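You operate a simulated robot arm through the tools that you are given. There is no shell and no other tool.

You are at the controls of a simulated robot arm. One attempt, no reset.

TASK
Clear the trip on section B and run one dry round.
Fine: STOP clears the lamp; gob away, brake off and pin out before START; stop it again after.

The check looks at the end state, three seconds after you hand in, the way a careful person would. Anything else that was tipped, shoved, dropped, spilled or broken makes it a failure.

THE ROBOT
A 6-joint arm with a two-finger gripper, fixed in place. Base frame: the origin is on the floor under the middle of its stand, x ahead of it, y to its left, z up. Readings come in mm, degrees, newtons and seconds.
With the tool pointing down near the work surface it reaches from about 100 to 800 mm from the base axis. Its first joint turns from -166.0 to 166.0 degrees. Payload 2.45 kg.
Tool frame: the origin (TCP) lies between the finger pads and is the grasp point; the fingertips stand 20 mm ahead of it; z points along the fingers, y is the line along which they close. The gripper opens to 140 mm; its body begins 168 mm behind the TCP.
Orientation is that of the tool frame in the base frame, as a unit quaternion [w, x, y, z]. With the fingers straight down and closing along the base's y, the tool's x points along the base's -x, its y along +y and its z along -z.

THE INTERFACE
- The arm moves only by the tool nudge_tool. Its argument "targets" is a list of rows, each a list of 7 numbers: the shift along the tool's x, y, z in mm, then the turn, a rotation vector about the tool's x, y, z in degrees, then the closure in counts, from 0 (fully open) to 255 (shut). In form: [[dx, dy, dz, ax, ay, az, fingers], ...]. A call has 1 to 20 rows; each row shifts and turns the commanded pose from where the row before left it, along the tool's axes as they then stand. Each row takes 0.2 s and may step no farther than 50 mm and 8.6 degrees from the row before; otherwise, or with a gripper value out of range, the whole call is refused. A pose out of reach is approached as far as the arm can. The call stops where the force on the tool passes 70 N (or 10 N more than at its start, if that is more) or the arm is blocked; 0.2 s more then pass. The fingers move at their own pace (about 45 mm/s each) and stop on an object; they squeeze with about 27 N. The grip force told is the motor's: it shows also when the fingers shut on nothing. Time passes only in rows, and 0.2 s behind the last, so rows that do not move let the fingers close. It gives the time, the measured TCP pose, the force on the tool (base axes), the opening and the grip force at its end, in the units of the frame above (readings bear some noise), with the torque about the TCP (base axes, N m) and any sound that the robot's microphone picked up.
- Cameras (640 x 400 px; columns grow to the right, rows downward): "scene" is fixed at [400.4, -500.2, 1413]; the picture's right is [0.71, -0.70, 0.00], its down [-0.30, -0.30, -0.90] and it looks along [0.63, 0.65, -0.43] (base axes); focal length 332 px, centre (320, 200). "wrist" rides on the gripper at [78, 11, -209] in the tool frame; the picture's right is [-0.14, 0.99, 0.00], its down [-0.92, -0.13, -0.37] and it looks along [-0.37, -0.05, 0.93] (tool axes); focal length 280 px, centre (320, 200). There is no depth. A picture from a camera that has moved, and an enlarged one, comes with that camera's place and axes in the base frame and with its lens.
- grab_frame(camera): a new picture of that camera. The clock stands still meanwhile.
- slide_trunk(by): moves the trunk up (or, below 0, down) by that many mm; the arm rides with it, the base frame stays. It gives what a move gives, with no picture.
- enlarge(camera, box): a new picture of the part [left, top, right, bottom] of that camera's present view, enlarged. The clock stands still meanwhile.
- close_job(): hands the job in; it is judged then, once.

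Places have to be worked out from the pictures, the camera data and where the tool is seen. Open the gripper and draw the arm clear of the work before you hand the job in, unless the task says otherwise.

The tools are called after "Call:" as name(argument=value, ...) on one line, values as JSON. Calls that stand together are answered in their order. nudge_tool: Moves the arm, as the interface text tells. Its arguments: {"type":"object","properties":{"targets":{"type":"array","items":{"type":"array","items":{"type":"number"}}}},"required":["targets"]} The other tools are called the same way: slide_trunk (by) moves the trunk up or down; grab_frame (camera) takes a picture; enlarge (camera, box) takes an enlarged picture of a part of a camera's view; close_job () hands the job in.

At the start:

```text
clock: 0.0
ee_pos: [638.2, 19.7, 1289.2]
tool_rot: [0.0, 0.0, 1.0, 0.0]
wrist_force: [-0.1, 0.4, 0.5]
wrist_torque: [0.03, 0.01, 0.02]
gripper_width: 139.9
grasp_force: 0.0
trunk travel left (down, up): [-150.0, 80.0]
```

scene: 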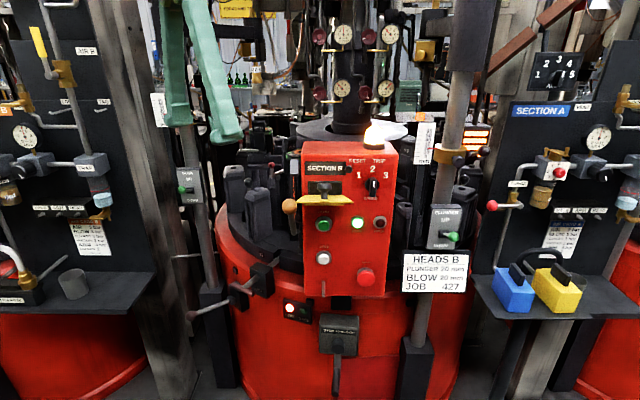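
wrist: 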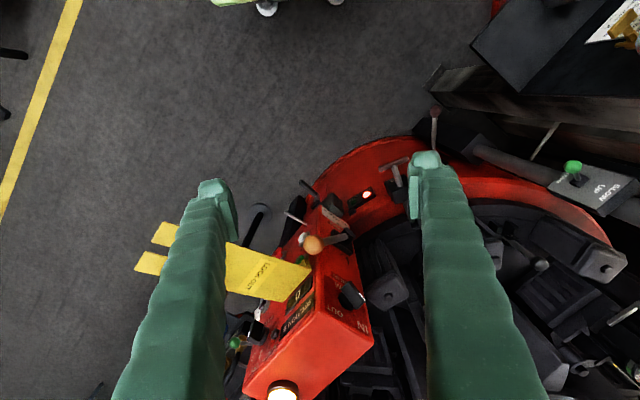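

I'll begin by looking closely at the section B panel and the surrounding machine in the scene camera.

Call:
enlarge(camera="scene", box=[270, 110, 430, 210])

Call:
enlarge(camera="scene", box=[270, 200, 430, 300])

Call:
enlarge(camera="scene", box=[190, 250, 430, 400])

Call:
enlarge(camera="scene", box=[390, 180, 550, 300])

Call:
enlarge(camera="scene", box=[150, 130, 310, 230])

```text
4.00 times, centred on (350, 160) of scene
camera zoom: at [400.4, -500.2, 1413.0], right [0.71, -0.7, 0.0], down [-0.3, -0.3, -0.9], along [0.63, 0.65, -0.43], focal length 1329 px, centre (200, 360)
```

zoom: 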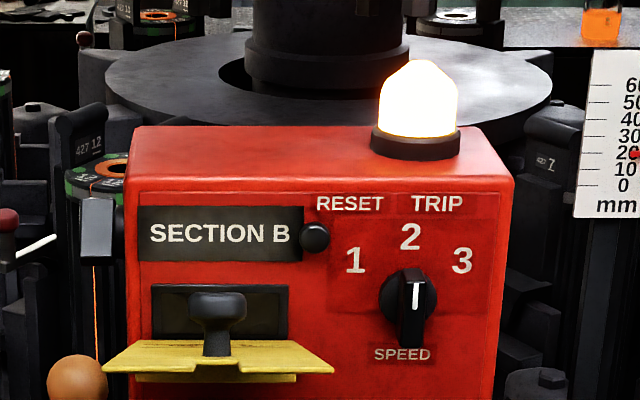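

```text
4.00 times, centred on (350, 250) of scene
camera zoom: at [400.4, -500.2, 1413.0], right [0.71, -0.7, 0.0], down [-0.3, -0.3, -0.9], along [0.63, 0.65, -0.43], focal length 1329 px, centre (200, 0)
```

zoom: 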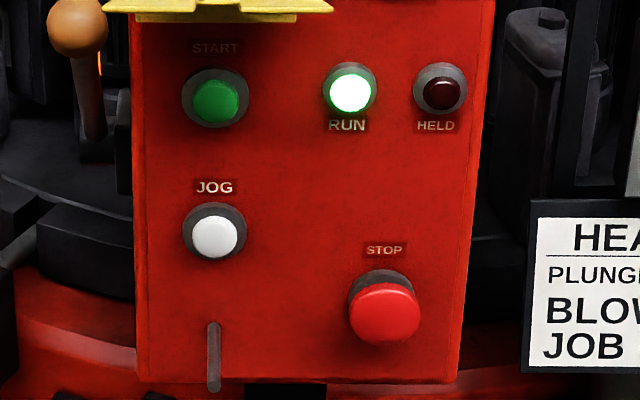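

```text
2.67 times, centred on (310, 325) of scene
camera zoom: at [400.4, -500.2, 1413.0], right [0.71, -0.7, 0.0], down [-0.3, -0.3, -0.9], along [0.63, 0.65, -0.43], focal length 886 px, centre (347, -133)
```

zoom: 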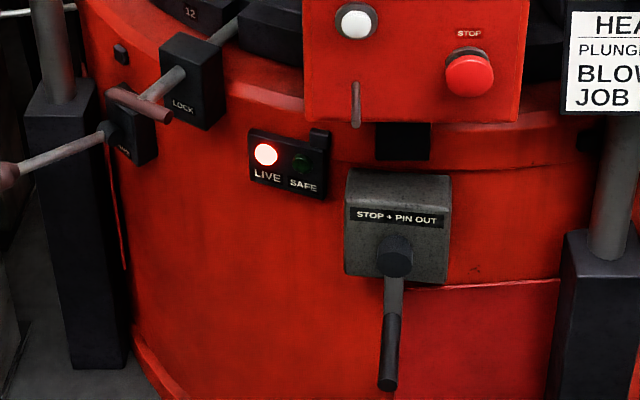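

```text
3.33 times, centred on (470, 240) of scene
camera zoom: at [400.4, -500.2, 1413.0], right [0.71, -0.7, 0.0], down [-0.3, -0.3, -0.9], along [0.63, 0.65, -0.43], focal length 1107 px, centre (-180, 67)
```

zoom: 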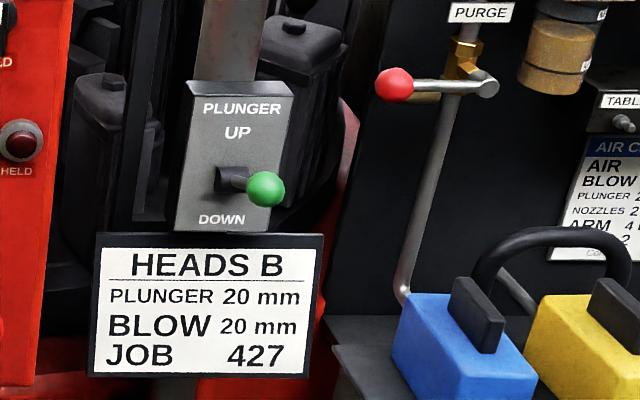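

```text
4.00 times, centred on (230, 180) of scene
camera zoom: at [400.4, -500.2, 1413.0], right [0.71, -0.7, 0.0], down [-0.3, -0.3, -0.9], along [0.63, 0.65, -0.43], focal length 1329 px, centre (680, 280)
```

zoom: 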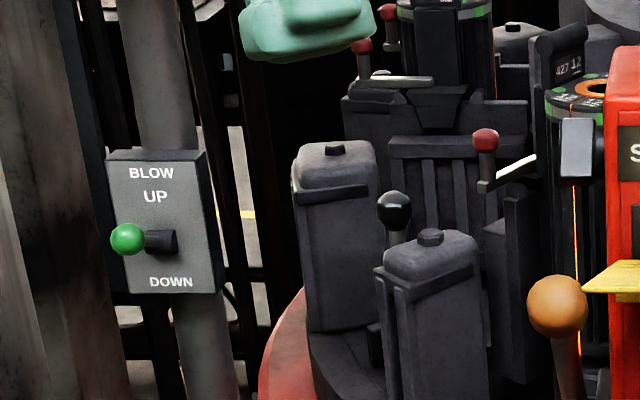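

The trip beacon and RUN lamp are lit, and there's a yellow plate over a knob. Next I look for the labels on the gob, brake and pin controls, using wrist-camera and other scene crops.

Call:
enlarge(camera="wrist", box=[220, 170, 420, 295])

Call:
enlarge(camera="wrist", box=[220, 275, 420, 400])

Call:
enlarge(camera="scene", box=[180, 250, 340, 350])

Call:
enlarge(camera="scene", box=[290, 300, 450, 400])

Call:
enlarge(camera="scene", box=[260, 150, 340, 200])

Call:
enlarge(camera="scene", box=[240, 0, 440, 125])

Call:
enlarge(camera="scene", box=[480, 0, 640, 100])

Call:
enlarge(camera="scene", box=[0, 0, 240, 150])

Call:
enlarge(camera="scene", box=[0, 150, 240, 300])

Call:
enlarge(camera="scene", box=[480, 90, 640, 190])

Call:
enlarge(camera="scene", box=[460, 180, 640, 320])

```text
3.20 times, centred on (320, 232) of wrist
camera zoom: at [558.6, 28.6, 1497.5], right [0.14, 0.99, 0.0], down [0.92, -0.13, 0.37], along [0.37, -0.05, -0.93], focal length 897 px, centre (320, 96)
```

zoom: 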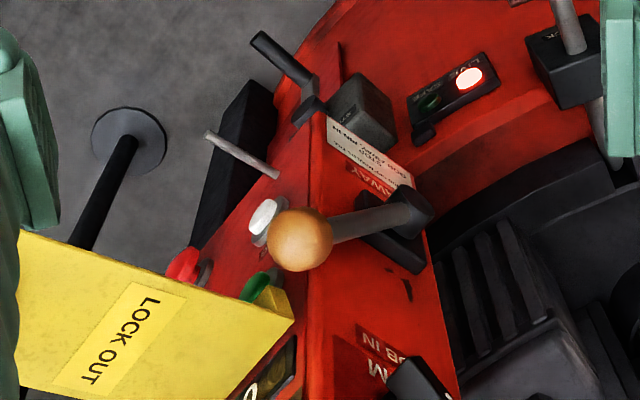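

```text
3.20 times, centred on (320, 338) of wrist
camera zoom: at [558.6, 28.6, 1497.5], right [0.14, 0.99, 0.0], down [0.92, -0.13, 0.37], along [0.37, -0.05, -0.93], focal length 897 px, centre (320, -240)
```

zoom: 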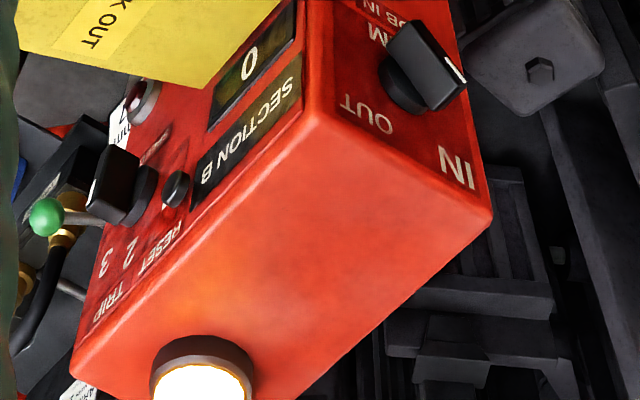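

```text
4.00 times, centred on (260, 300) of scene
camera zoom: at [400.4, -500.2, 1413.0], right [0.71, -0.7, 0.0], down [-0.3, -0.3, -0.9], along [0.63, 0.65, -0.43], focal length 1329 px, centre (560, -200)
```

zoom: 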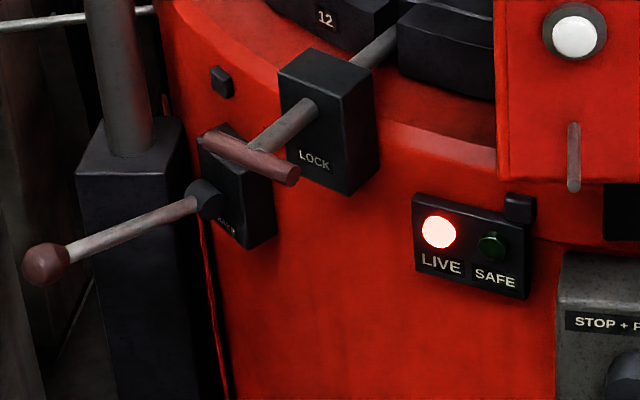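

```text
4.00 times, centred on (370, 350) of scene
camera zoom: at [400.4, -500.2, 1413.0], right [0.71, -0.7, 0.0], down [-0.3, -0.3, -0.9], along [0.63, 0.65, -0.43], focal length 1329 px, centre (120, -400)
```

zoom: 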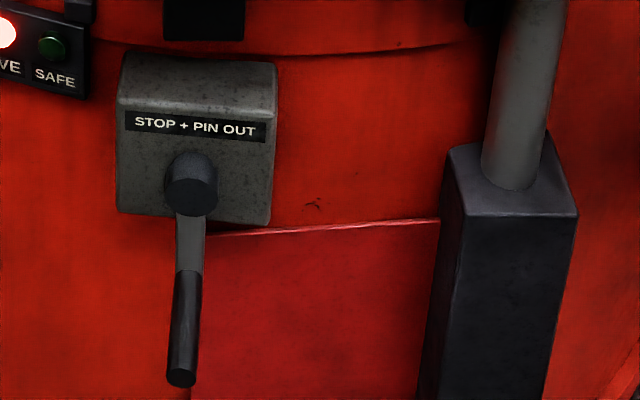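

```text
8.00 times, centred on (300, 175) of scene
camera zoom: at [400.4, -500.2, 1413.0], right [0.71, -0.7, 0.0], down [-0.3, -0.3, -0.9], along [0.63, 0.65, -0.43], focal length 2658 px, centre (480, 400)
```

zoom: 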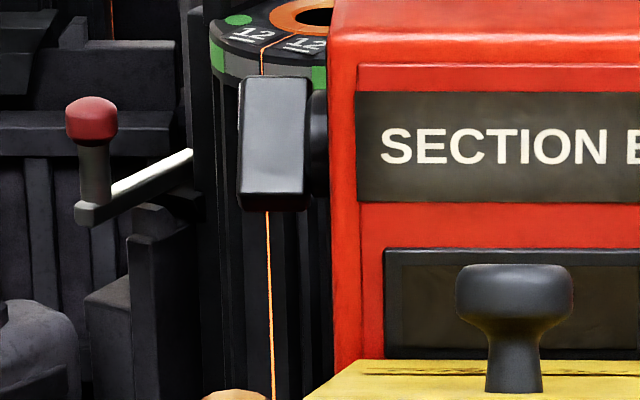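

```text
3.20 times, centred on (340, 62) of scene
camera zoom: at [400.4, -500.2, 1413.0], right [0.71, -0.7, 0.0], down [-0.3, -0.3, -0.9], along [0.63, 0.65, -0.43], focal length 1063 px, centre (256, 640)
```

zoom: 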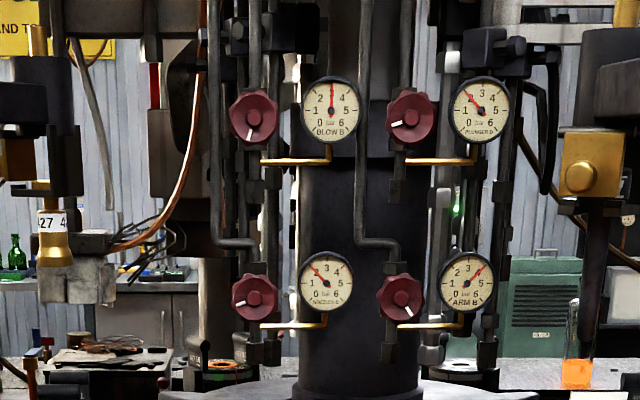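

```text
4.00 times, centred on (560, 50) of scene
camera zoom: at [400.4, -500.2, 1413.0], right [0.71, -0.7, 0.0], down [-0.3, -0.3, -0.9], along [0.63, 0.65, -0.43], focal length 1329 px, centre (-640, 800)
```

zoom: 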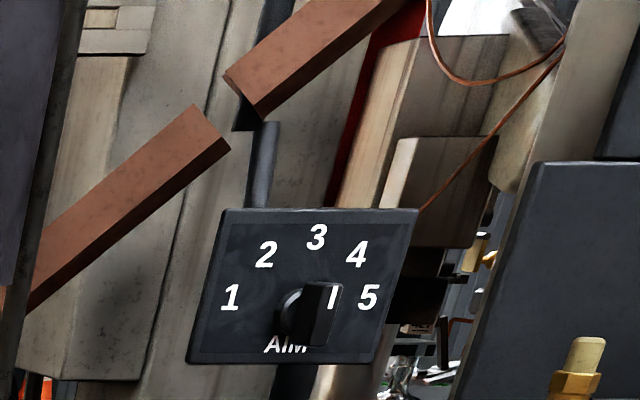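

```text
2.67 times, centred on (120, 75) of scene
camera zoom: at [400.4, -500.2, 1413.0], right [0.71, -0.7, 0.0], down [-0.3, -0.3, -0.9], along [0.63, 0.65, -0.43], focal length 886 px, centre (853, 533)
```

zoom: 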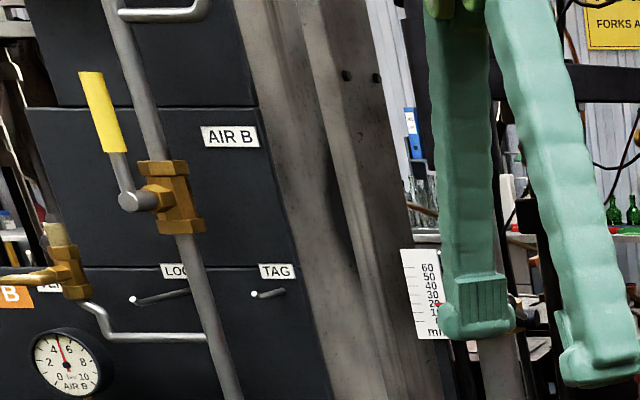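

```text
2.67 times, centred on (120, 225) of scene
camera zoom: at [400.4, -500.2, 1413.0], right [0.71, -0.7, 0.0], down [-0.3, -0.3, -0.9], along [0.63, 0.65, -0.43], focal length 886 px, centre (853, 133)
```

zoom: 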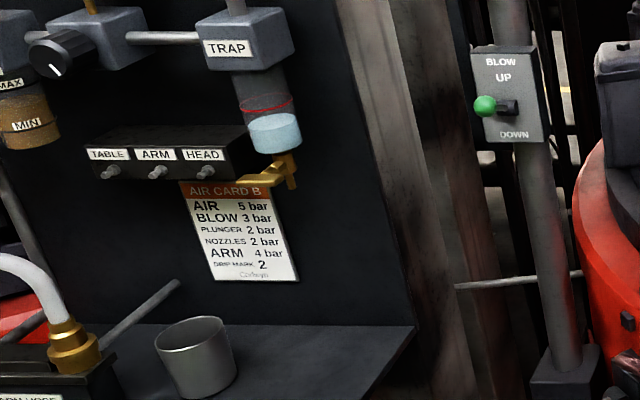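

```text
4.00 times, centred on (560, 140) of scene
camera zoom: at [400.4, -500.2, 1413.0], right [0.71, -0.7, 0.0], down [-0.3, -0.3, -0.9], along [0.63, 0.65, -0.43], focal length 1329 px, centre (-640, 440)
```

zoom: 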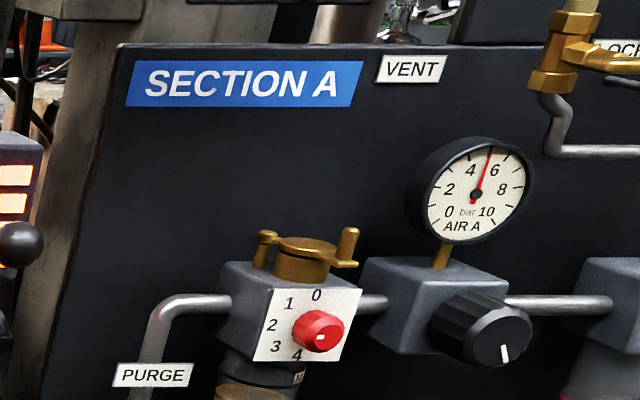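

```text
2.86 times, centred on (550, 250) of scene
camera zoom: at [400.4, -500.2, 1413.0], right [0.71, -0.7, 0.0], down [-0.3, -0.3, -0.9], along [0.63, 0.65, -0.43], focal length 949 px, centre (-337, 57)
```

zoom: 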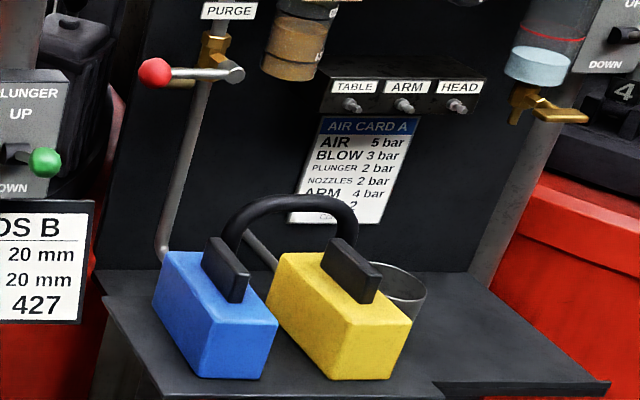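

There's a note on the left side of the box beside the gob lever; I zoom in further to read it and the other small labels.

Call:
enlarge(camera="wrist", box=[310, 195, 374, 235])

Call:
enlarge(camera="wrist", box=[310, 255, 390, 335])

Call:
enlarge(camera="scene", box=[220, 260, 290, 310])

Call:
enlarge(camera="wrist", box=[360, 100, 460, 180])

Call:
enlarge(camera="wrist", box=[280, 150, 400, 225])

```text
10.00 times, centred on (342, 215) of wrist
camera zoom: at [558.6, 28.6, 1497.5], right [0.14, 0.99, 0.0], down [0.92, -0.13, 0.37], along [0.37, -0.05, -0.93], focal length 2804 px, centre (100, 50)
```

zoom: 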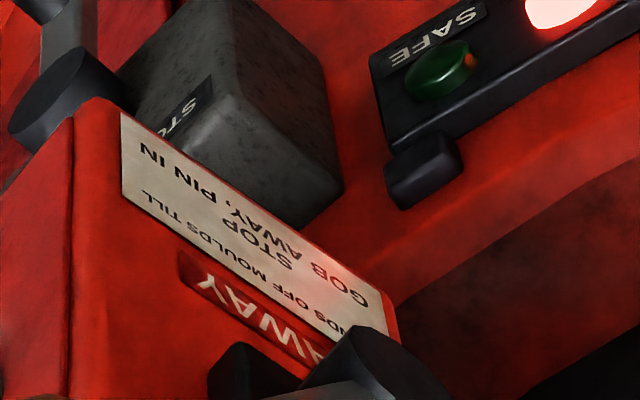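

```text
5.00 times, centred on (350, 295) of wrist
camera zoom: at [558.6, 28.6, 1497.5], right [0.14, 0.99, 0.0], down [0.92, -0.13, 0.37], along [0.37, -0.05, -0.93], focal length 1402 px, centre (170, -275)
```

zoom: 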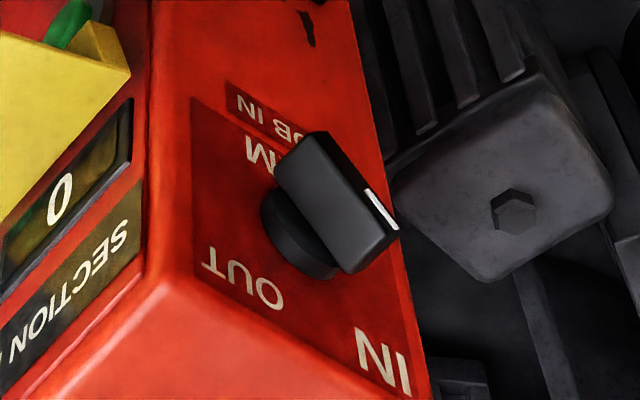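

```text
8.00 times, centred on (255, 285) of scene
camera zoom: at [400.4, -500.2, 1413.0], right [0.71, -0.7, 0.0], down [-0.3, -0.3, -0.9], along [0.63, 0.65, -0.43], focal length 2658 px, centre (840, -480)
```

zoom: 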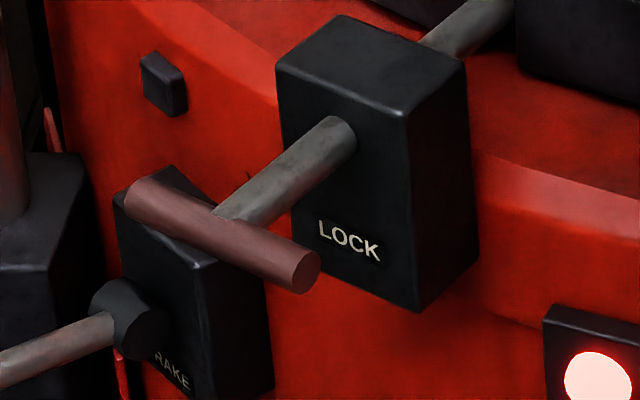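

```text
5.00 times, centred on (410, 140) of wrist
camera zoom: at [558.6, 28.6, 1497.5], right [0.14, 0.99, 0.0], down [0.92, -0.13, 0.37], along [0.37, -0.05, -0.93], focal length 1402 px, centre (-130, 500)
```

zoom: 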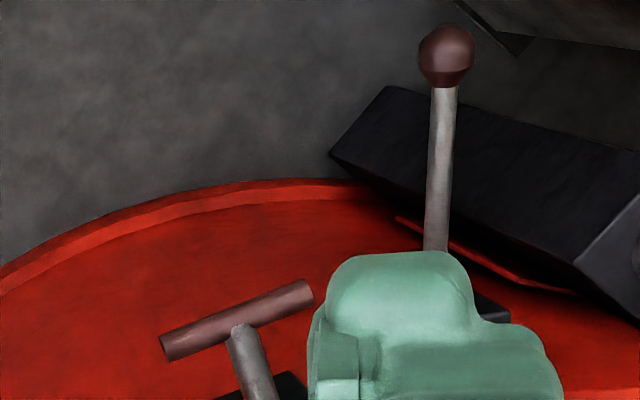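

```text
5.33 times, centred on (340, 188) of wrist
camera zoom: at [558.6, 28.6, 1497.5], right [0.14, 0.99, 0.0], down [0.92, -0.13, 0.37], along [0.37, -0.05, -0.93], focal length 1495 px, centre (213, 267)
```

zoom: 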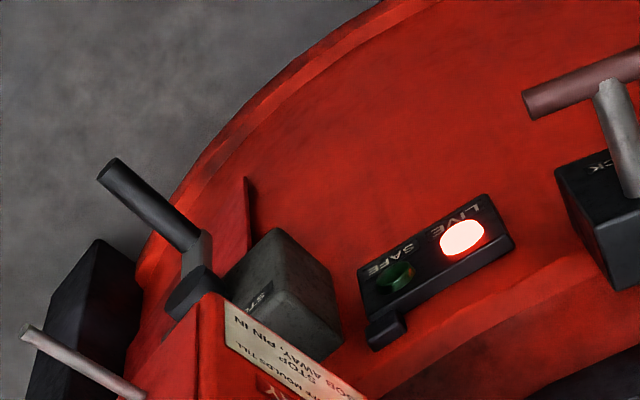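

I've triangulated rough positions: STOP ≈ (912,-124,915), START ≈ (849,-49,1050), gob-lever ball ≈ (785,-12,1108), LOCK T-handle ≈ (761,187,797), BRAKE ball ≈ (666,356,634). I move the arm back and down a little in free space to get a better wrist view of lock and brake.

Call:
nudge_tool(targets=[[12, 16, 30, 0, 0, 0, 0], [12, 16, 30, 0, 0, 0, 0], [12, 16, 30, 0, 0, 0, 0], [12, 16, 30, 0, 0, 0, 0], [12, 16, 30, 0, 0, 0, 0], [12, 16, 30, 0, 0, 0, 0], [12, 16, 30, 0, 0, 0, 0], [12, 16, 30, 0, 0, 0, 0]])

Call:
grab_frame(camera="wrist")

Call:
grab_frame(camera="scene")

```text
clock: 1.8
ee_pos: [541.8, 147.8, 1045.3]
tool_rot: [0.0, 0.0, 1.0, 0.001]
wrist_force: [0.3, 0.2, 0.3]
wrist_torque: [-0.03, 0.02, 0.0]
gripper_width: 139.9
grasp_force: 0.0
trunk travel left (down, up): [-150.0, 80.0]
```

```text
taken
camera wrist: at [462.4, 157.3, 1255.2], right [0.14, 0.99, 0.0], down [0.92, -0.13, 0.37], along [0.37, -0.05, -0.93], focal length 280 px, centre (320, 200)
```

wrist: 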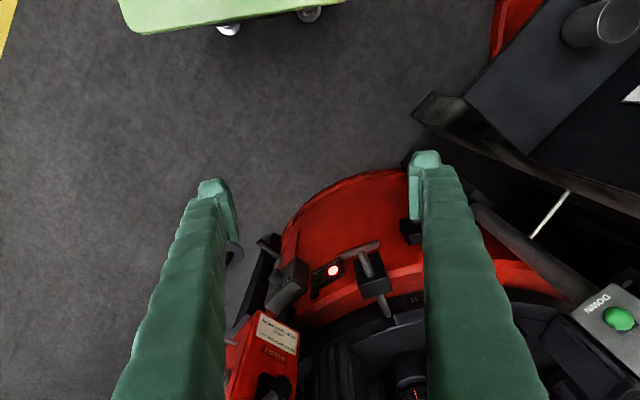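

```text
taken
```

scene: 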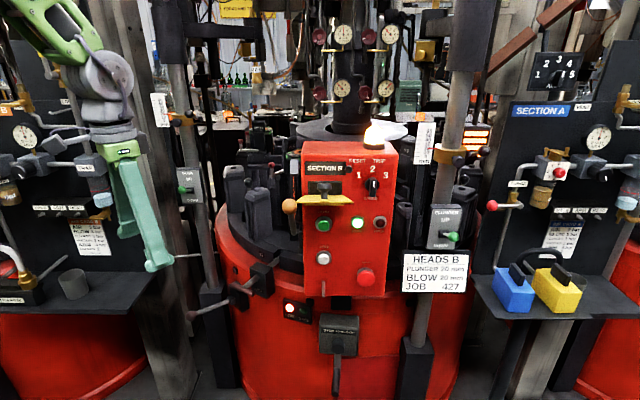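

The lock and the note are now visible. I enlarge these regions.

Call:
enlarge(camera="wrist", box=[260, 220, 420, 320])

Call:
enlarge(camera="wrist", box=[220, 300, 380, 400])

Call:
enlarge(camera="wrist", box=[380, 130, 480, 260])

```text
4.00 times, centred on (340, 270) of wrist
camera zoom: at [462.4, 157.3, 1255.2], right [0.14, 0.99, 0.0], down [0.92, -0.13, 0.37], along [0.37, -0.05, -0.93], focal length 1122 px, centre (240, -80)
```

zoom: 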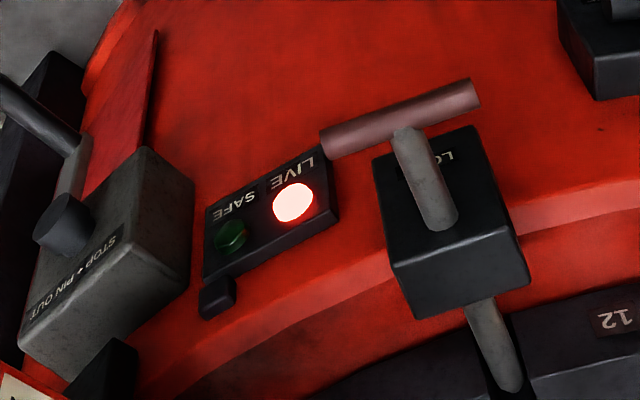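

```text
4.00 times, centred on (300, 350) of wrist
camera zoom: at [462.4, 157.3, 1255.2], right [0.14, 0.99, 0.0], down [0.92, -0.13, 0.37], along [0.37, -0.05, -0.93], focal length 1122 px, centre (400, -400)
```

zoom: 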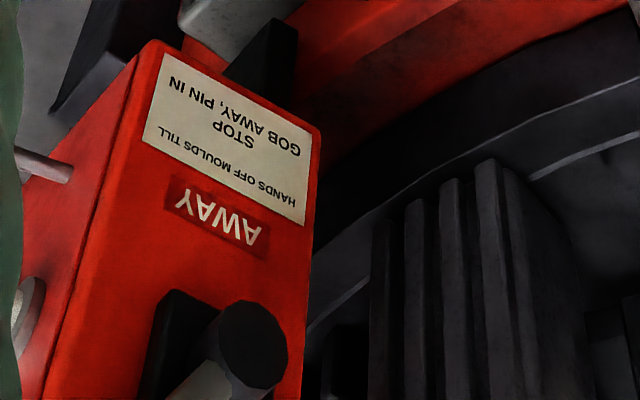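

```text
3.08 times, centred on (430, 195) of wrist
camera zoom: at [462.4, 157.3, 1255.2], right [0.14, 0.99, 0.0], down [0.92, -0.13, 0.37], along [0.37, -0.05, -0.93], focal length 863 px, centre (-18, 215)
```

zoom: 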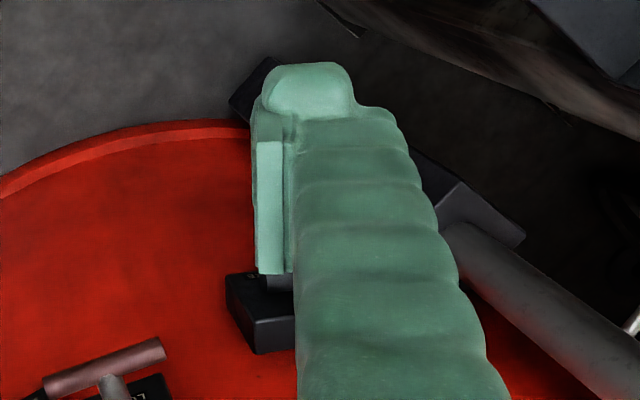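

The lock pin runs roughly along (0.96,0.27,0) and its tip sits in the table notch, so the pin is in. The brake is hidden behind a finger, so I shift left and down to see it.

Call:
nudge_tool(targets=[[5, 29, 26, 0, 0, 0, 0], [5, 29, 26, 0, 0, 0, 0], [5, 29, 26, 0, 0, 0, 0], [5, 29, 26, 0, 0, 0, 0], [5, 29, 26, 0, 0, 0, 0], [5, 29, 26, 0, 0, 0, 0]])

Call:
grab_frame(camera="wrist")

Call:
enlarge(camera="wrist", box=[240, 160, 440, 285])

```text
clock: 3.2
ee_pos: [511.5, 323.0, 889.7]
tool_rot: [0.0, 0.0, 1.0, 0.0]
wrist_force: [0.2, 0.5, -0.8]
wrist_torque: [-0.04, 0.01, 0.01]
gripper_width: 139.9
grasp_force: 0.0
trunk travel left (down, up): [-150.0, 80.0]
```

```text
taken
camera wrist: at [432.2, 332.8, 1099.5], right [0.14, 0.99, 0.0], down [0.92, -0.13, 0.37], along [0.37, -0.05, -0.93], focal length 280 px, centre (320, 200)
```

wrist: 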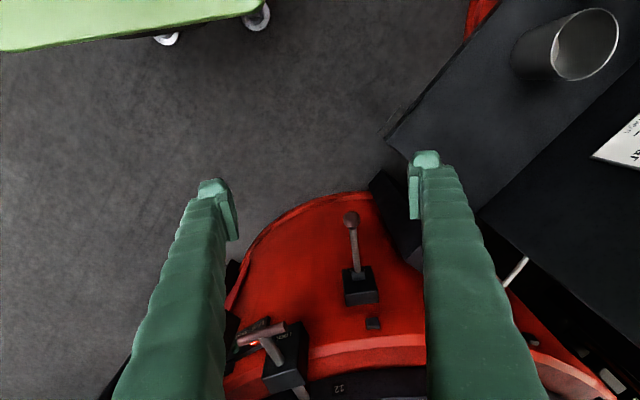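

```text
3.20 times, centred on (340, 222) of wrist
camera zoom: at [432.2, 332.8, 1099.5], right [0.14, 0.99, 0.0], down [0.92, -0.13, 0.37], along [0.37, -0.05, -0.93], focal length 897 px, centre (256, 128)
```

zoom: 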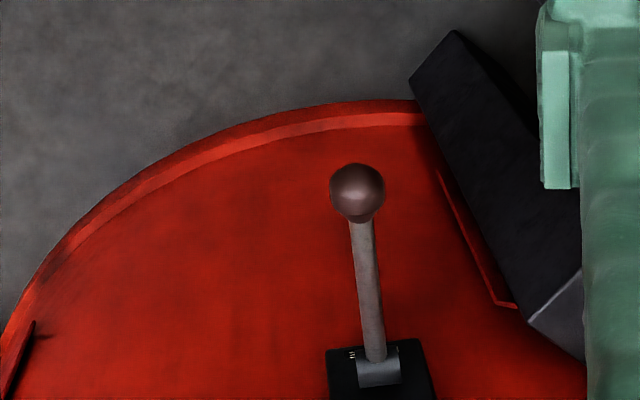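

Call:
enlarge(camera="wrist", box=[320, 200, 400, 340])

Call:
enlarge(camera="wrist", box=[225, 300, 355, 400])

Call:
enlarge(camera="wrist", box=[330, 250, 394, 290])

Call:
enlarge(camera="scene", box=[180, 260, 260, 330])

```text
2.86 times, centred on (360, 270) of wrist
camera zoom: at [432.2, 332.8, 1099.5], right [0.14, 0.99, 0.0], down [0.92, -0.13, 0.37], along [0.37, -0.05, -0.93], focal length 801 px, centre (206, 0)
```

zoom: 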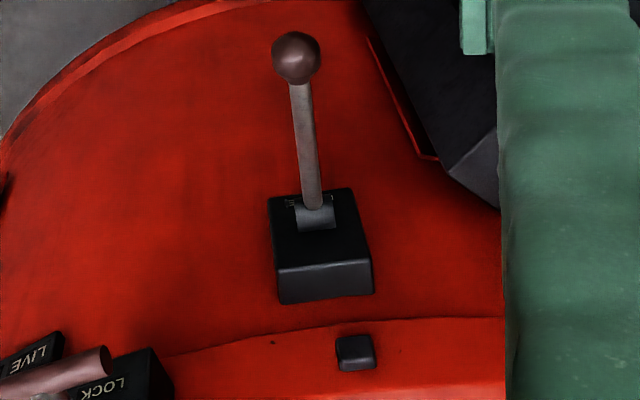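

```text
4.00 times, centred on (290, 350) of wrist
camera zoom: at [432.2, 332.8, 1099.5], right [0.14, 0.99, 0.0], down [0.92, -0.13, 0.37], along [0.37, -0.05, -0.93], focal length 1122 px, centre (440, -400)
```

zoom: 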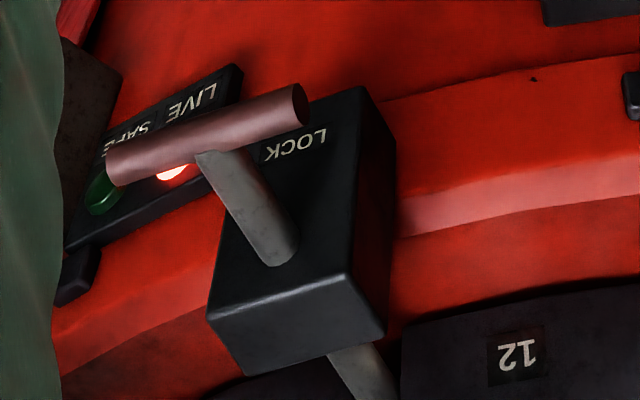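

```text
10.00 times, centred on (362, 270) of wrist
camera zoom: at [432.2, 332.8, 1099.5], right [0.14, 0.99, 0.0], down [0.92, -0.13, 0.37], along [0.37, -0.05, -0.93], focal length 2804 px, centre (-100, -500)
```

zoom: 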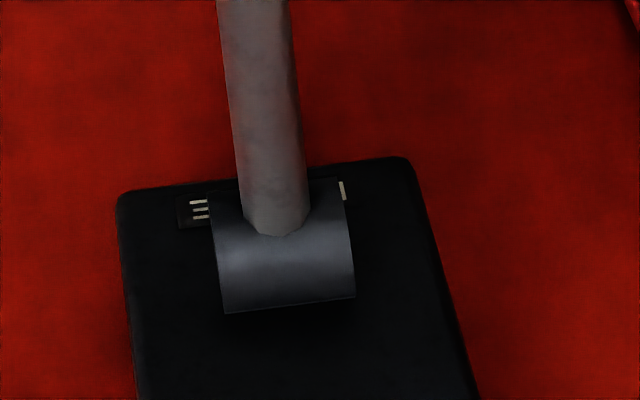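

```text
5.71 times, centred on (220, 295) of scene
camera zoom: at [400.4, -500.2, 1413.0], right [0.71, -0.7, 0.0], down [-0.3, -0.3, -0.9], along [0.63, 0.65, -0.43], focal length 1898 px, centre (891, -343)
```

zoom: 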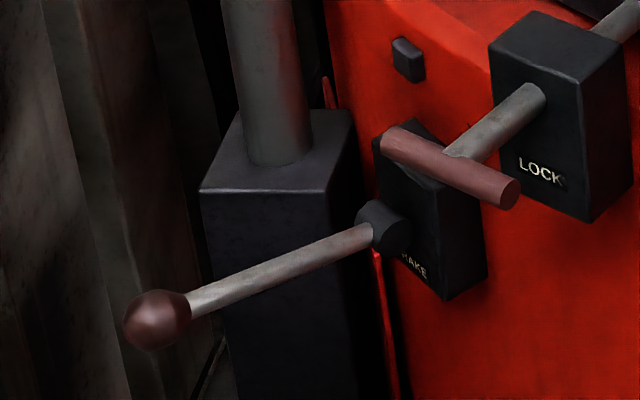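

The brake lever pivots about a horizontal axis with hub ≈ (805,363,608) and ball ≈ (663,360,633), so it swings up and down. I tilt the tool forward so the wrist camera looks at the machine face, to read any ON/OFF labels on the brake and test the arm's posture.

Call:
nudge_tool(targets=[[0, 0, 0, 0, -8.5, 0, 0], [0, 0, 0, 0, -8.5, 0, 0], [0, 0, 0, 0, -8.5, 0, 0], [0, 0, 0, 0, -8.5, 0, 0], [0, 0, 0, 0, -8.5, 0, 0], [0, 0, 0, 0, -8.5, 0, 0]])

Call:
grab_frame(camera="wrist")

Call:
grab_frame(camera="scene")

```text
clock: 4.6
ee_pos: [541.0, 358.7, 917.0]
tool_rot: [0.406, -0.003, 0.913, -0.027]
wrist_force: [0.4, 0.3, 0.9]
wrist_torque: [0.01, -0.01, -0.07]
gripper_width: 140.1
grasp_force: 0.0
out of reach, approached as far as the arm can: row 2, 3, 5, 6
trunk travel left (down, up): [-150.0, 80.0]
```

```text
taken
camera wrist: at [333.2, 375.3, 998.4], right [0.11, 0.99, 0.05], down [0.34, -0.09, 0.94], along [0.93, -0.08, -0.35], focal length 280 px, centre (320, 200)
```

wrist: 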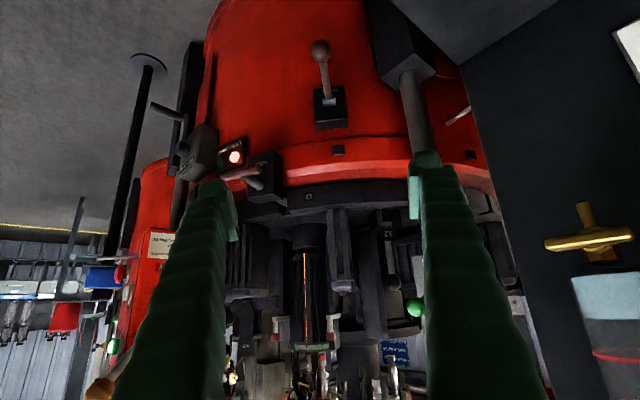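

```text
taken
```

scene: 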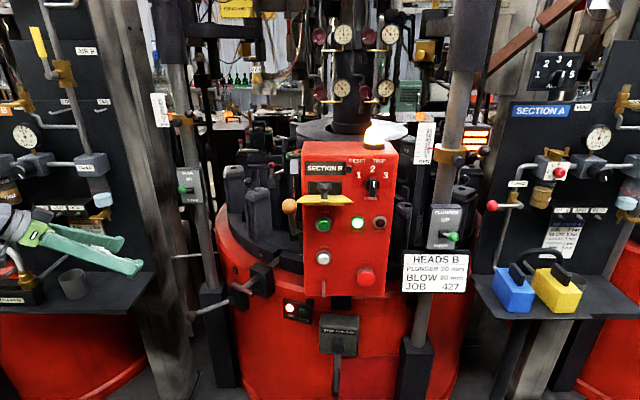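

The tilt brought a useful (inverted) view of the machine face. I enlarge the brake and lock there.

Call:
enlarge(camera="wrist", box=[290, 30, 386, 140])

Call:
enlarge(camera="wrist", box=[180, 120, 308, 200])

Call:
enlarge(camera="wrist", box=[230, 180, 430, 305])

```text
3.64 times, centred on (338, 85) of wrist
camera zoom: at [333.2, 375.3, 998.4], right [0.11, 0.99, 0.05], down [0.34, -0.09, 0.94], along [0.93, -0.08, -0.35], focal length 1020 px, centre (254, 618)
```

zoom: 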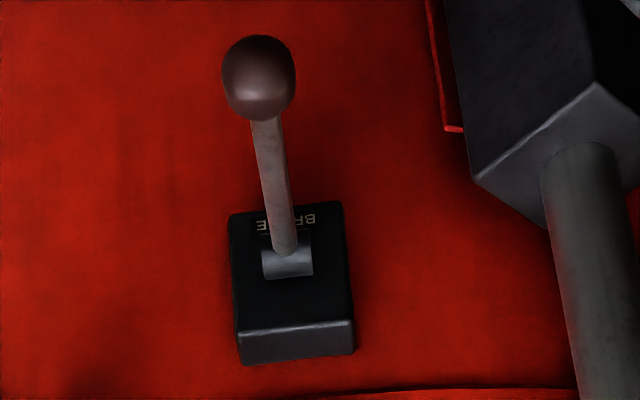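

```text
5.00 times, centred on (244, 160) of wrist
camera zoom: at [333.2, 375.3, 998.4], right [0.11, 0.99, 0.05], down [0.34, -0.09, 0.94], along [0.93, -0.08, -0.35], focal length 1402 px, centre (700, 400)
```

zoom: 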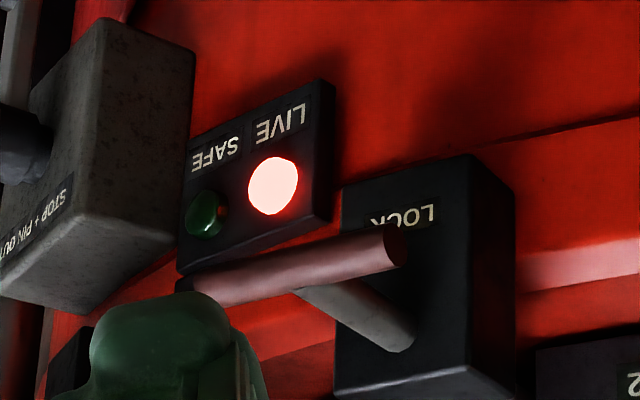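

```text
3.20 times, centred on (330, 242) of wrist
camera zoom: at [333.2, 375.3, 998.4], right [0.11, 0.99, 0.05], down [0.34, -0.09, 0.94], along [0.93, -0.08, -0.35], focal length 897 px, centre (288, 64)
```

zoom: 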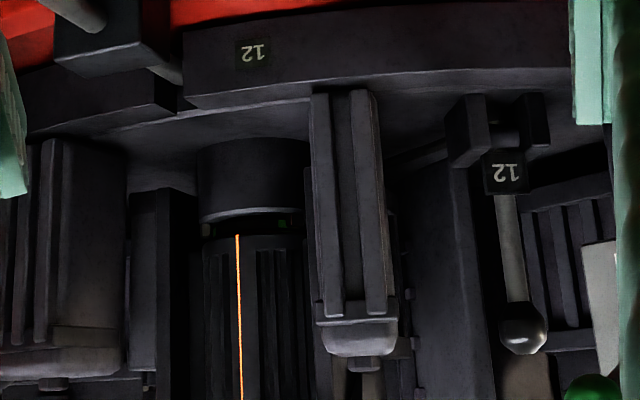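

No ON/OFF marks are present, only "BRAKE", so the lever's stops will have to tell. Next I swing the tool over in front of the section B panel (staying about 200 mm off it) toward y ≈ -100.

Call:
nudge_tool(targets=[[-11.7, -37.5, 1.2, 0, 0, 0, 0], [-11.7, -37.5, 1.2, 0, 0, 0, 0], [-11.7, -37.5, 1.2, 0, 0, 0, 0], [-11.7, -37.5, 1.2, 0, 0, 0, 0], [-11.7, -37.5, 1.2, 0, 0, 0, 0], [-11.7, -37.5, 1.2, 0, 0, 0, 0], [-11.7, -37.5, 1.2, 0, 0, 0, 0], [-11.7, -37.5, 1.2, 0, 0, 0, 0]])

Call:
grab_frame(camera="scene")

Call:
grab_frame(camera="wrist")

```text
clock: 6.4
ee_pos: [669.3, 126.0, 1052.8]
tool_rot: [0.408, -0.002, 0.913, -0.018]
wrist_force: [-0.1, -0.3, -0.7]
wrist_torque: [0.01, -0.03, 0.05]
gripper_width: 139.9
grasp_force: 0.0
out of reach, approached as far as the arm can: row 1, 2, 3, 4, 5, 6, 7, 8
trunk travel left (down, up): [-150.0, 80.0]
```

```text
taken
```

scene: 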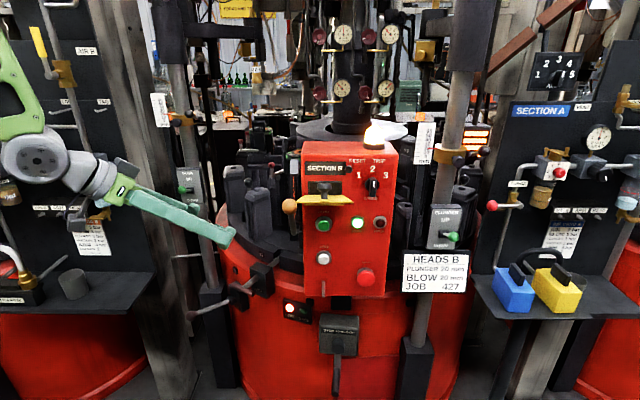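

```text
taken
camera wrist: at [461.4, 140.7, 1132.5], right [0.1, 0.99, 0.07], down [0.34, -0.1, 0.94], along [0.94, -0.07, -0.35], focal length 280 px, centre (320, 200)
```

wrist: 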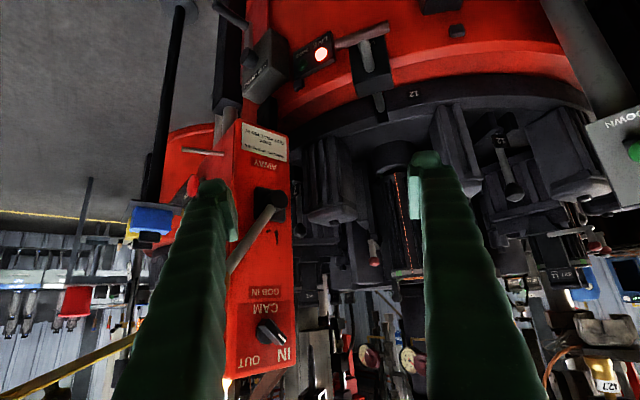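

The arm reports "out of reach" because the tilt is limited when the arm is folded near its base; farther out should be easier. I make a small step toward -y/+x while closing the gripper, to see how the commanded and measured poses relate.

Call:
nudge_tool(targets=[[-6.3, -25, 7.8, 0, 0, 0, 255], [-6.3, -25, 7.8, 0, 0, 0, 255], [-6.3, -25, 7.8, 0, 0, 0, 255], [-6.3, -25, 7.8, 0, 0, 0, 255]])

```text
clock: 7.4
ee_pos: [718.7, 51.3, 1066.3]
tool_rot: [0.408, 0.005, 0.913, -0.021]
wrist_force: [0.2, -0.8, 0.1]
wrist_torque: [0.06, 0.04, 0.07]
gripper_width: 51.4
grasp_force: 0.0
out of reach, approached as far as the arm can: row 1, 2, 3, 4
trunk travel left (down, up): [-150.0, 80.0]
```

The arm is being steered toward its limit at this tilt. Lowering the trunk should make the forearm flatter and forward-pointing poses easier; the tool is clear of everything (≥80 mm), so I lower it in two steps.

Call:
slide_trunk(by=-75)

Call:
grab_frame(camera="scene")

```text
clock: 8.5
ee_pos: [718.7, 54.0, 991.4]
tool_rot: [0.409, 0.004, 0.912, -0.02]
wrist_force: [0.0, -1.1, -0.1]
wrist_torque: [0.0, -0.03, -0.01]
gripper_width: 0.0
grasp_force: 27.3
trunk travel left (down, up): [-75.0, 155.0]
```

```text
taken
```

scene: 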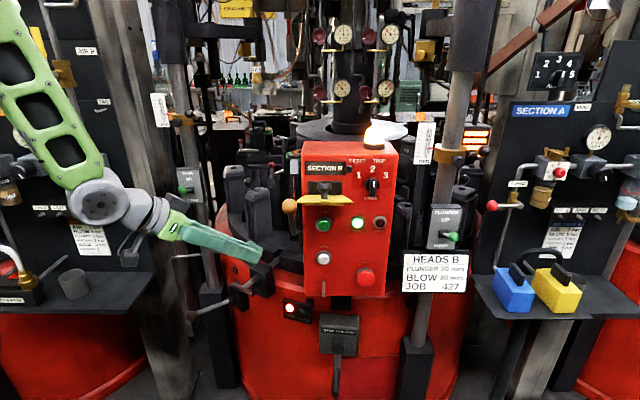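

Clear so far; I lower the remaining 75 mm, then step the tool along -y in front of the panel.

Call:
slide_trunk(by=-75)

Call:
nudge_tool(targets=[[0, -20, 0, 0, 0, 0, 255], [0, -20, 0, 0, 0, 0, 255], [0, -20, 0, 0, 0, 0, 255]])

Call:
grab_frame(camera="scene")

```text
clock: 9.6
ee_pos: [720.2, 53.7, 916.6]
tool_rot: [0.408, 0.003, 0.913, -0.02]
wrist_force: [0.4, -0.1, -0.3]
wrist_torque: [-0.05, -0.01, 0.02]
gripper_width: 0.2
grasp_force: 27.2
trunk travel left (down, up): [0.0, 230.0]
```

```text
clock: 10.4
ee_pos: [711.2, 40.7, 917.0]
tool_rot: [0.409, 0.011, 0.912, -0.026]
wrist_force: [0.5, 0.4, -0.7]
wrist_torque: [-0.01, -0.02, 0.0]
gripper_width: 0.0
grasp_force: 27.5
out of reach, approached as far as the arm can: row 1, 2, 3
trunk travel left (down, up): [0.0, 230.0]
```

```text
taken
```

scene: 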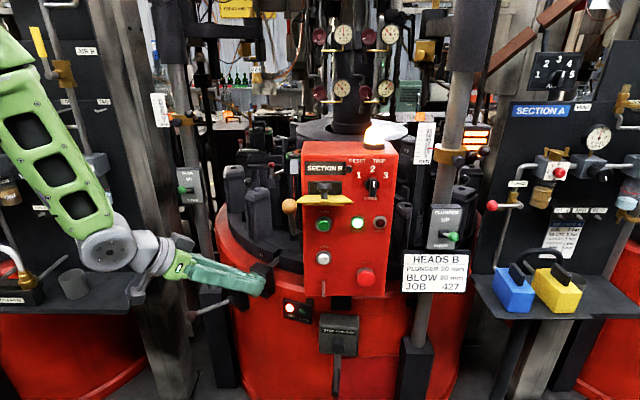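

The arm stalls on lateral moves at this tilt, perhaps at a wrist limit or singularity. I test whether pitching further forward in place is possible (tool is ~100 mm clear of anything).

Call:
nudge_tool(targets=[[0, 0, 0, 0, -8, 0, 255], [0, 0, 0, 0, -8, 0, 255]])

```text
clock: 11.0
ee_pos: [738.0, 53.6, 942.3]
tool_rot: [0.525, -0.013, 0.85, -0.046]
wrist_force: [0.7, 0.4, 1.0]
wrist_torque: [0.0, 0.04, -0.05]
gripper_width: 0.2
grasp_force: 27.0
out of reach, approached as far as the arm can: row 1, 2
trunk travel left (down, up): [0.0, 230.0]
```

Orientation follows, so the limit is a minimum distance of the wrist from the shoulder; farther out should work. I slide along -y in front of the panel at x≈740, z≈940, staying clear of the peg and gob lever.

Call:
nudge_tool(targets=[[2.6, -37, 2.4, 0, 0, 0, 255], [2.6, -37, 2.4, 0, 0, 0, 255], [2.6, -37, 2.4, 0, 0, 0, 255], [2.6, -37, 2.4, 0, 0, 0, 255]])

Call:
grab_frame(camera="scene")

Call:
grab_frame(camera="wrist")

```text
clock: 12.0
ee_pos: [718.6, 25.8, 944.1]
tool_rot: [0.522, -0.002, 0.851, -0.061]
wrist_force: [-0.4, 0.3, -0.3]
wrist_torque: [0.04, 0.01, 0.0]
gripper_width: 0.0
grasp_force: 26.5
out of reach, approached as far as the arm can: row 1, 2, 3, 4
trunk travel left (down, up): [0.0, 230.0]
```

```text
taken
```

scene: 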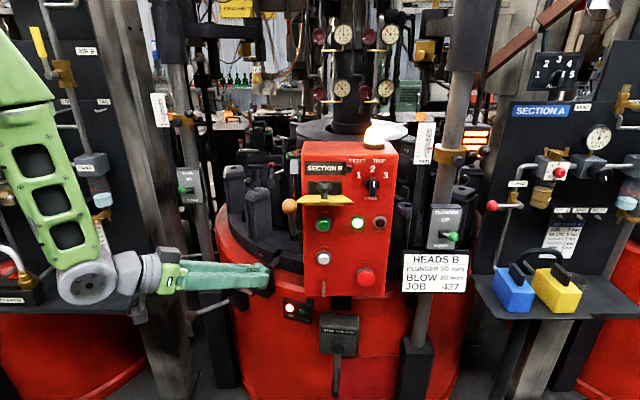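

```text
taken
camera wrist: at [497.5, 51.5, 966.9], right [0.12, 0.99, 0.02], down [0.08, -0.03, 1.0], along [0.99, -0.12, -0.09], focal length 280 px, centre (320, 200)
```

wrist: 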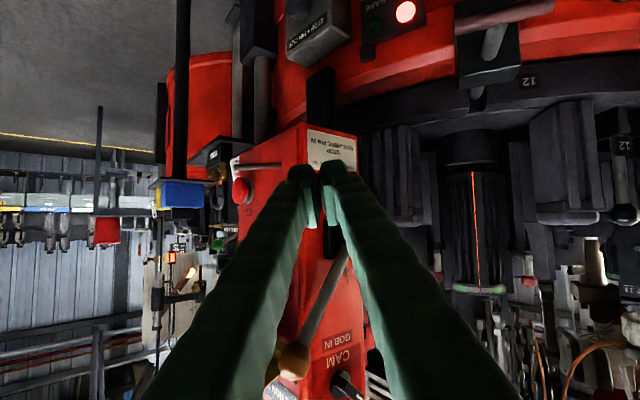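

Lateral translation at fixed azimuth stalls, so I test a pure swing about the base axis (first joint): rotating position and heading together by -14°, which stays well in front of the panel.

Call:
nudge_tool(targets=[[2.2, -43.6, 5.9, 3.11, 0.37, 1.57, 255], [2.2, -43.6, 5.9, 3.11, 0.37, 1.57, 255], [2.2, -43.6, 5.9, 3.11, 0.37, 1.57, 255], [2.2, -43.6, 5.9, 3.11, 0.37, 1.57, 255]])

Call:
grab_frame(camera="scene")

```text
clock: 13.0
ee_pos: [717.8, -117.0, 944.6]
tool_rot: [0.511, 0.095, 0.846, -0.115]
wrist_force: [-0.4, -0.7, 0.4]
wrist_torque: [-0.01, -0.03, -0.01]
gripper_width: 0.0
grasp_force: 26.8
out of reach, approached as far as the arm can: row 1, 2, 4
trunk travel left (down, up): [0.0, 230.0]
```

```text
taken
```

scene: 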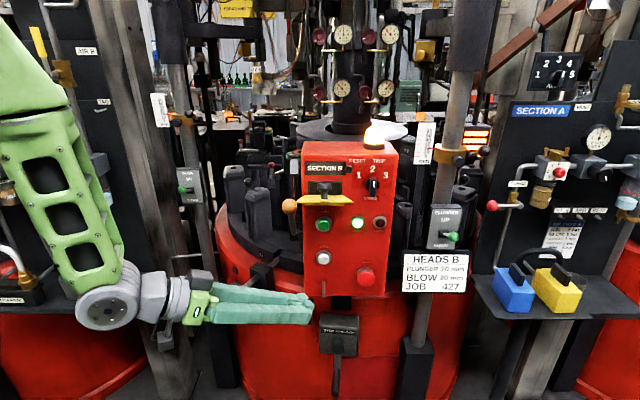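

The swing worked well. Now I test yawing the tool back toward the panel's facing direction (+20° about vertical) while creeping 30 mm forward.

Call:
nudge_tool(targets=[[-4.6, 2, 8.7, -5.94, -0.65, -3.0, 255], [-4.6, 1, 8.7, -5.94, -0.65, -3.0, 255], [-4.6, 1, 8.7, -5.94, -0.65, -3.0, 255]])

```text
clock: 13.8
ee_pos: [717.9, -116.3, 946.2]
tool_rot: [0.512, 0.095, 0.846, -0.115]
wrist_force: [1.1, 0.2, -0.1]
wrist_torque: [0.01, 0.01, -0.03]
gripper_width: 0.2
grasp_force: 26.7
out of reach, approached as far as the arm can: row 1, 2, 3
trunk travel left (down, up): [0.0, 230.0]
```

No motion at all in that combination. I separate the two: first only a forward step along the tool axis.

Call:
nudge_tool(targets=[[0, 0, 15, 0, 0, 0, 255], [0, 0, 15, 0, 0, 0, 255]])

```text
clock: 14.4
ee_pos: [743.3, -124.1, 932.1]
tool_rot: [0.511, 0.097, 0.846, -0.117]
wrist_force: [0.2, 0.5, -1.0]
wrist_torque: [-0.02, 0.0, -0.01]
gripper_width: 0.0
grasp_force: 27.2
trunk travel left (down, up): [0.0, 230.0]
```

Forward works with no complaint. Now a small yaw-only test.

Call:
nudge_tool(targets=[[0, 0, 0, -4.4, -0.5, -2.2, 255]])

```text
clock: 14.8
ee_pos: [742.6, -125.1, 933.1]
tool_rot: [0.512, 0.096, 0.846, -0.117]
wrist_force: [0.7, -0.6, -0.3]
wrist_torque: [0.01, -0.02, -0.01]
gripper_width: 0.0
grasp_force: 26.8
out of reach, approached as far as the arm can: row 1
trunk travel left (down, up): [0.0, 230.0]
```

Positive yaw is blocked by a wrist limit at this tilt, so I'll press with the tool roughly in the arm's own plane and move along the button's axis. I look from the wrist and scene cameras to refine STOP's position.

Call:
grab_frame(camera="wrist")

Call:
grab_frame(camera="scene")

```text
taken
camera wrist: at [533.4, -50.4, 956.2], right [0.34, 0.94, 0.02], down [0.08, -0.05, 1.0], along [0.94, -0.34, -0.09], focal length 280 px, centre (320, 200)
```

wrist: 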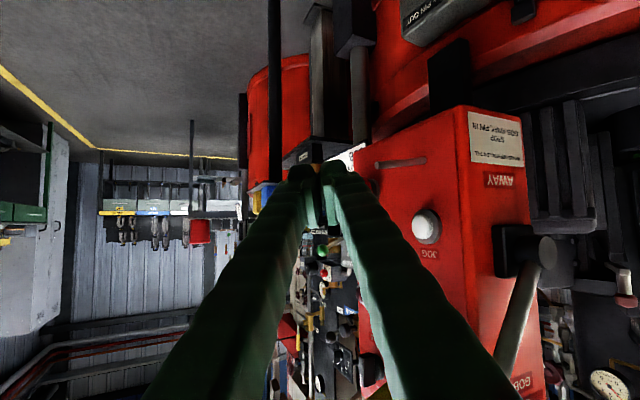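

```text
taken
```

scene: 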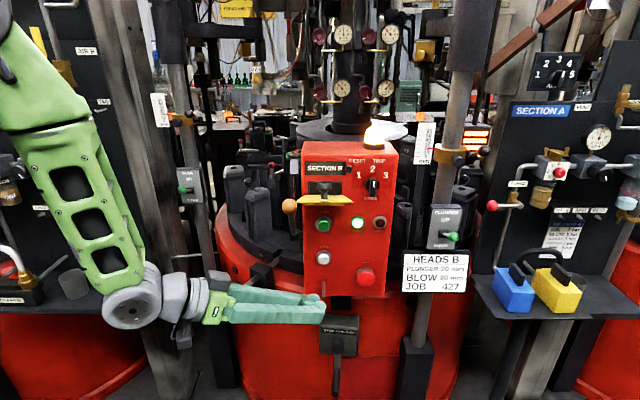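

JOG confirmed at (845,-46,959), so my panel model is good. I advance the closed fingers to about 60 mm in front of the panel near STOP, then try yawing there where the arm is more extended.

Call:
nudge_tool(targets=[[-11, -1.8, 23.3, 0, 0, 0, 255], [-11, -1.8, 23.3, 0, 0, 0, 255], [-11, -1.8, 23.3, 0, 0, 0, 255], [-11, -1.8, 23.3, 0, 0, 0, 255]])

Call:
grab_frame(camera="scene")

```text
clock: 15.8
ee_pos: [838.2, -161.7, 930.0]
tool_rot: [0.509, 0.098, 0.847, -0.121]
wrist_force: [-0.2, 0.4, 0.2]
wrist_torque: [0.0, -0.02, -0.01]
gripper_width: 0.0
grasp_force: 26.9
trunk travel left (down, up): [0.0, 230.0]
```

```text
taken
```

scene: 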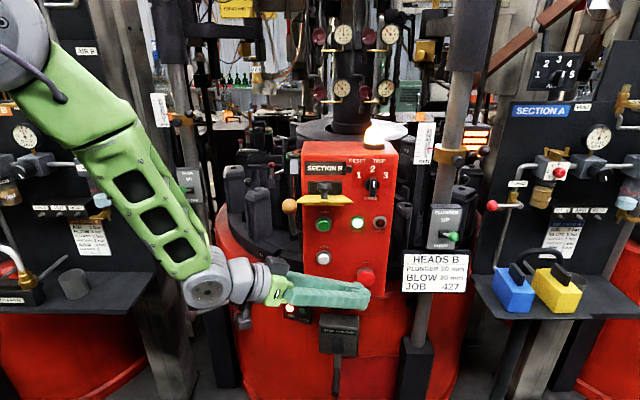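

Reached exactly. Now I try the yaw of +12° about vertical at the TCP here, where the forearm is flatter.

Call:
nudge_tool(targets=[[0, 0, 0, -5.3, -0.6, -2.7, 255], [0, 0, 0, -5.3, -0.6, -2.7, 255], [0, 0, 0, -5.3, -0.6, -2.7, 255]])

```text
clock: 16.6
ee_pos: [838.3, -159.9, 931.1]
tool_rot: [0.51, 0.098, 0.846, -0.12]
wrist_force: [0.1, -0.8, 0.4]
wrist_torque: [-0.02, -0.02, 0.03]
gripper_width: 0.2
grasp_force: 27.2
out of reach, approached as far as the arm can: row 1, 2, 3
trunk travel left (down, up): [0.0, 230.0]
```

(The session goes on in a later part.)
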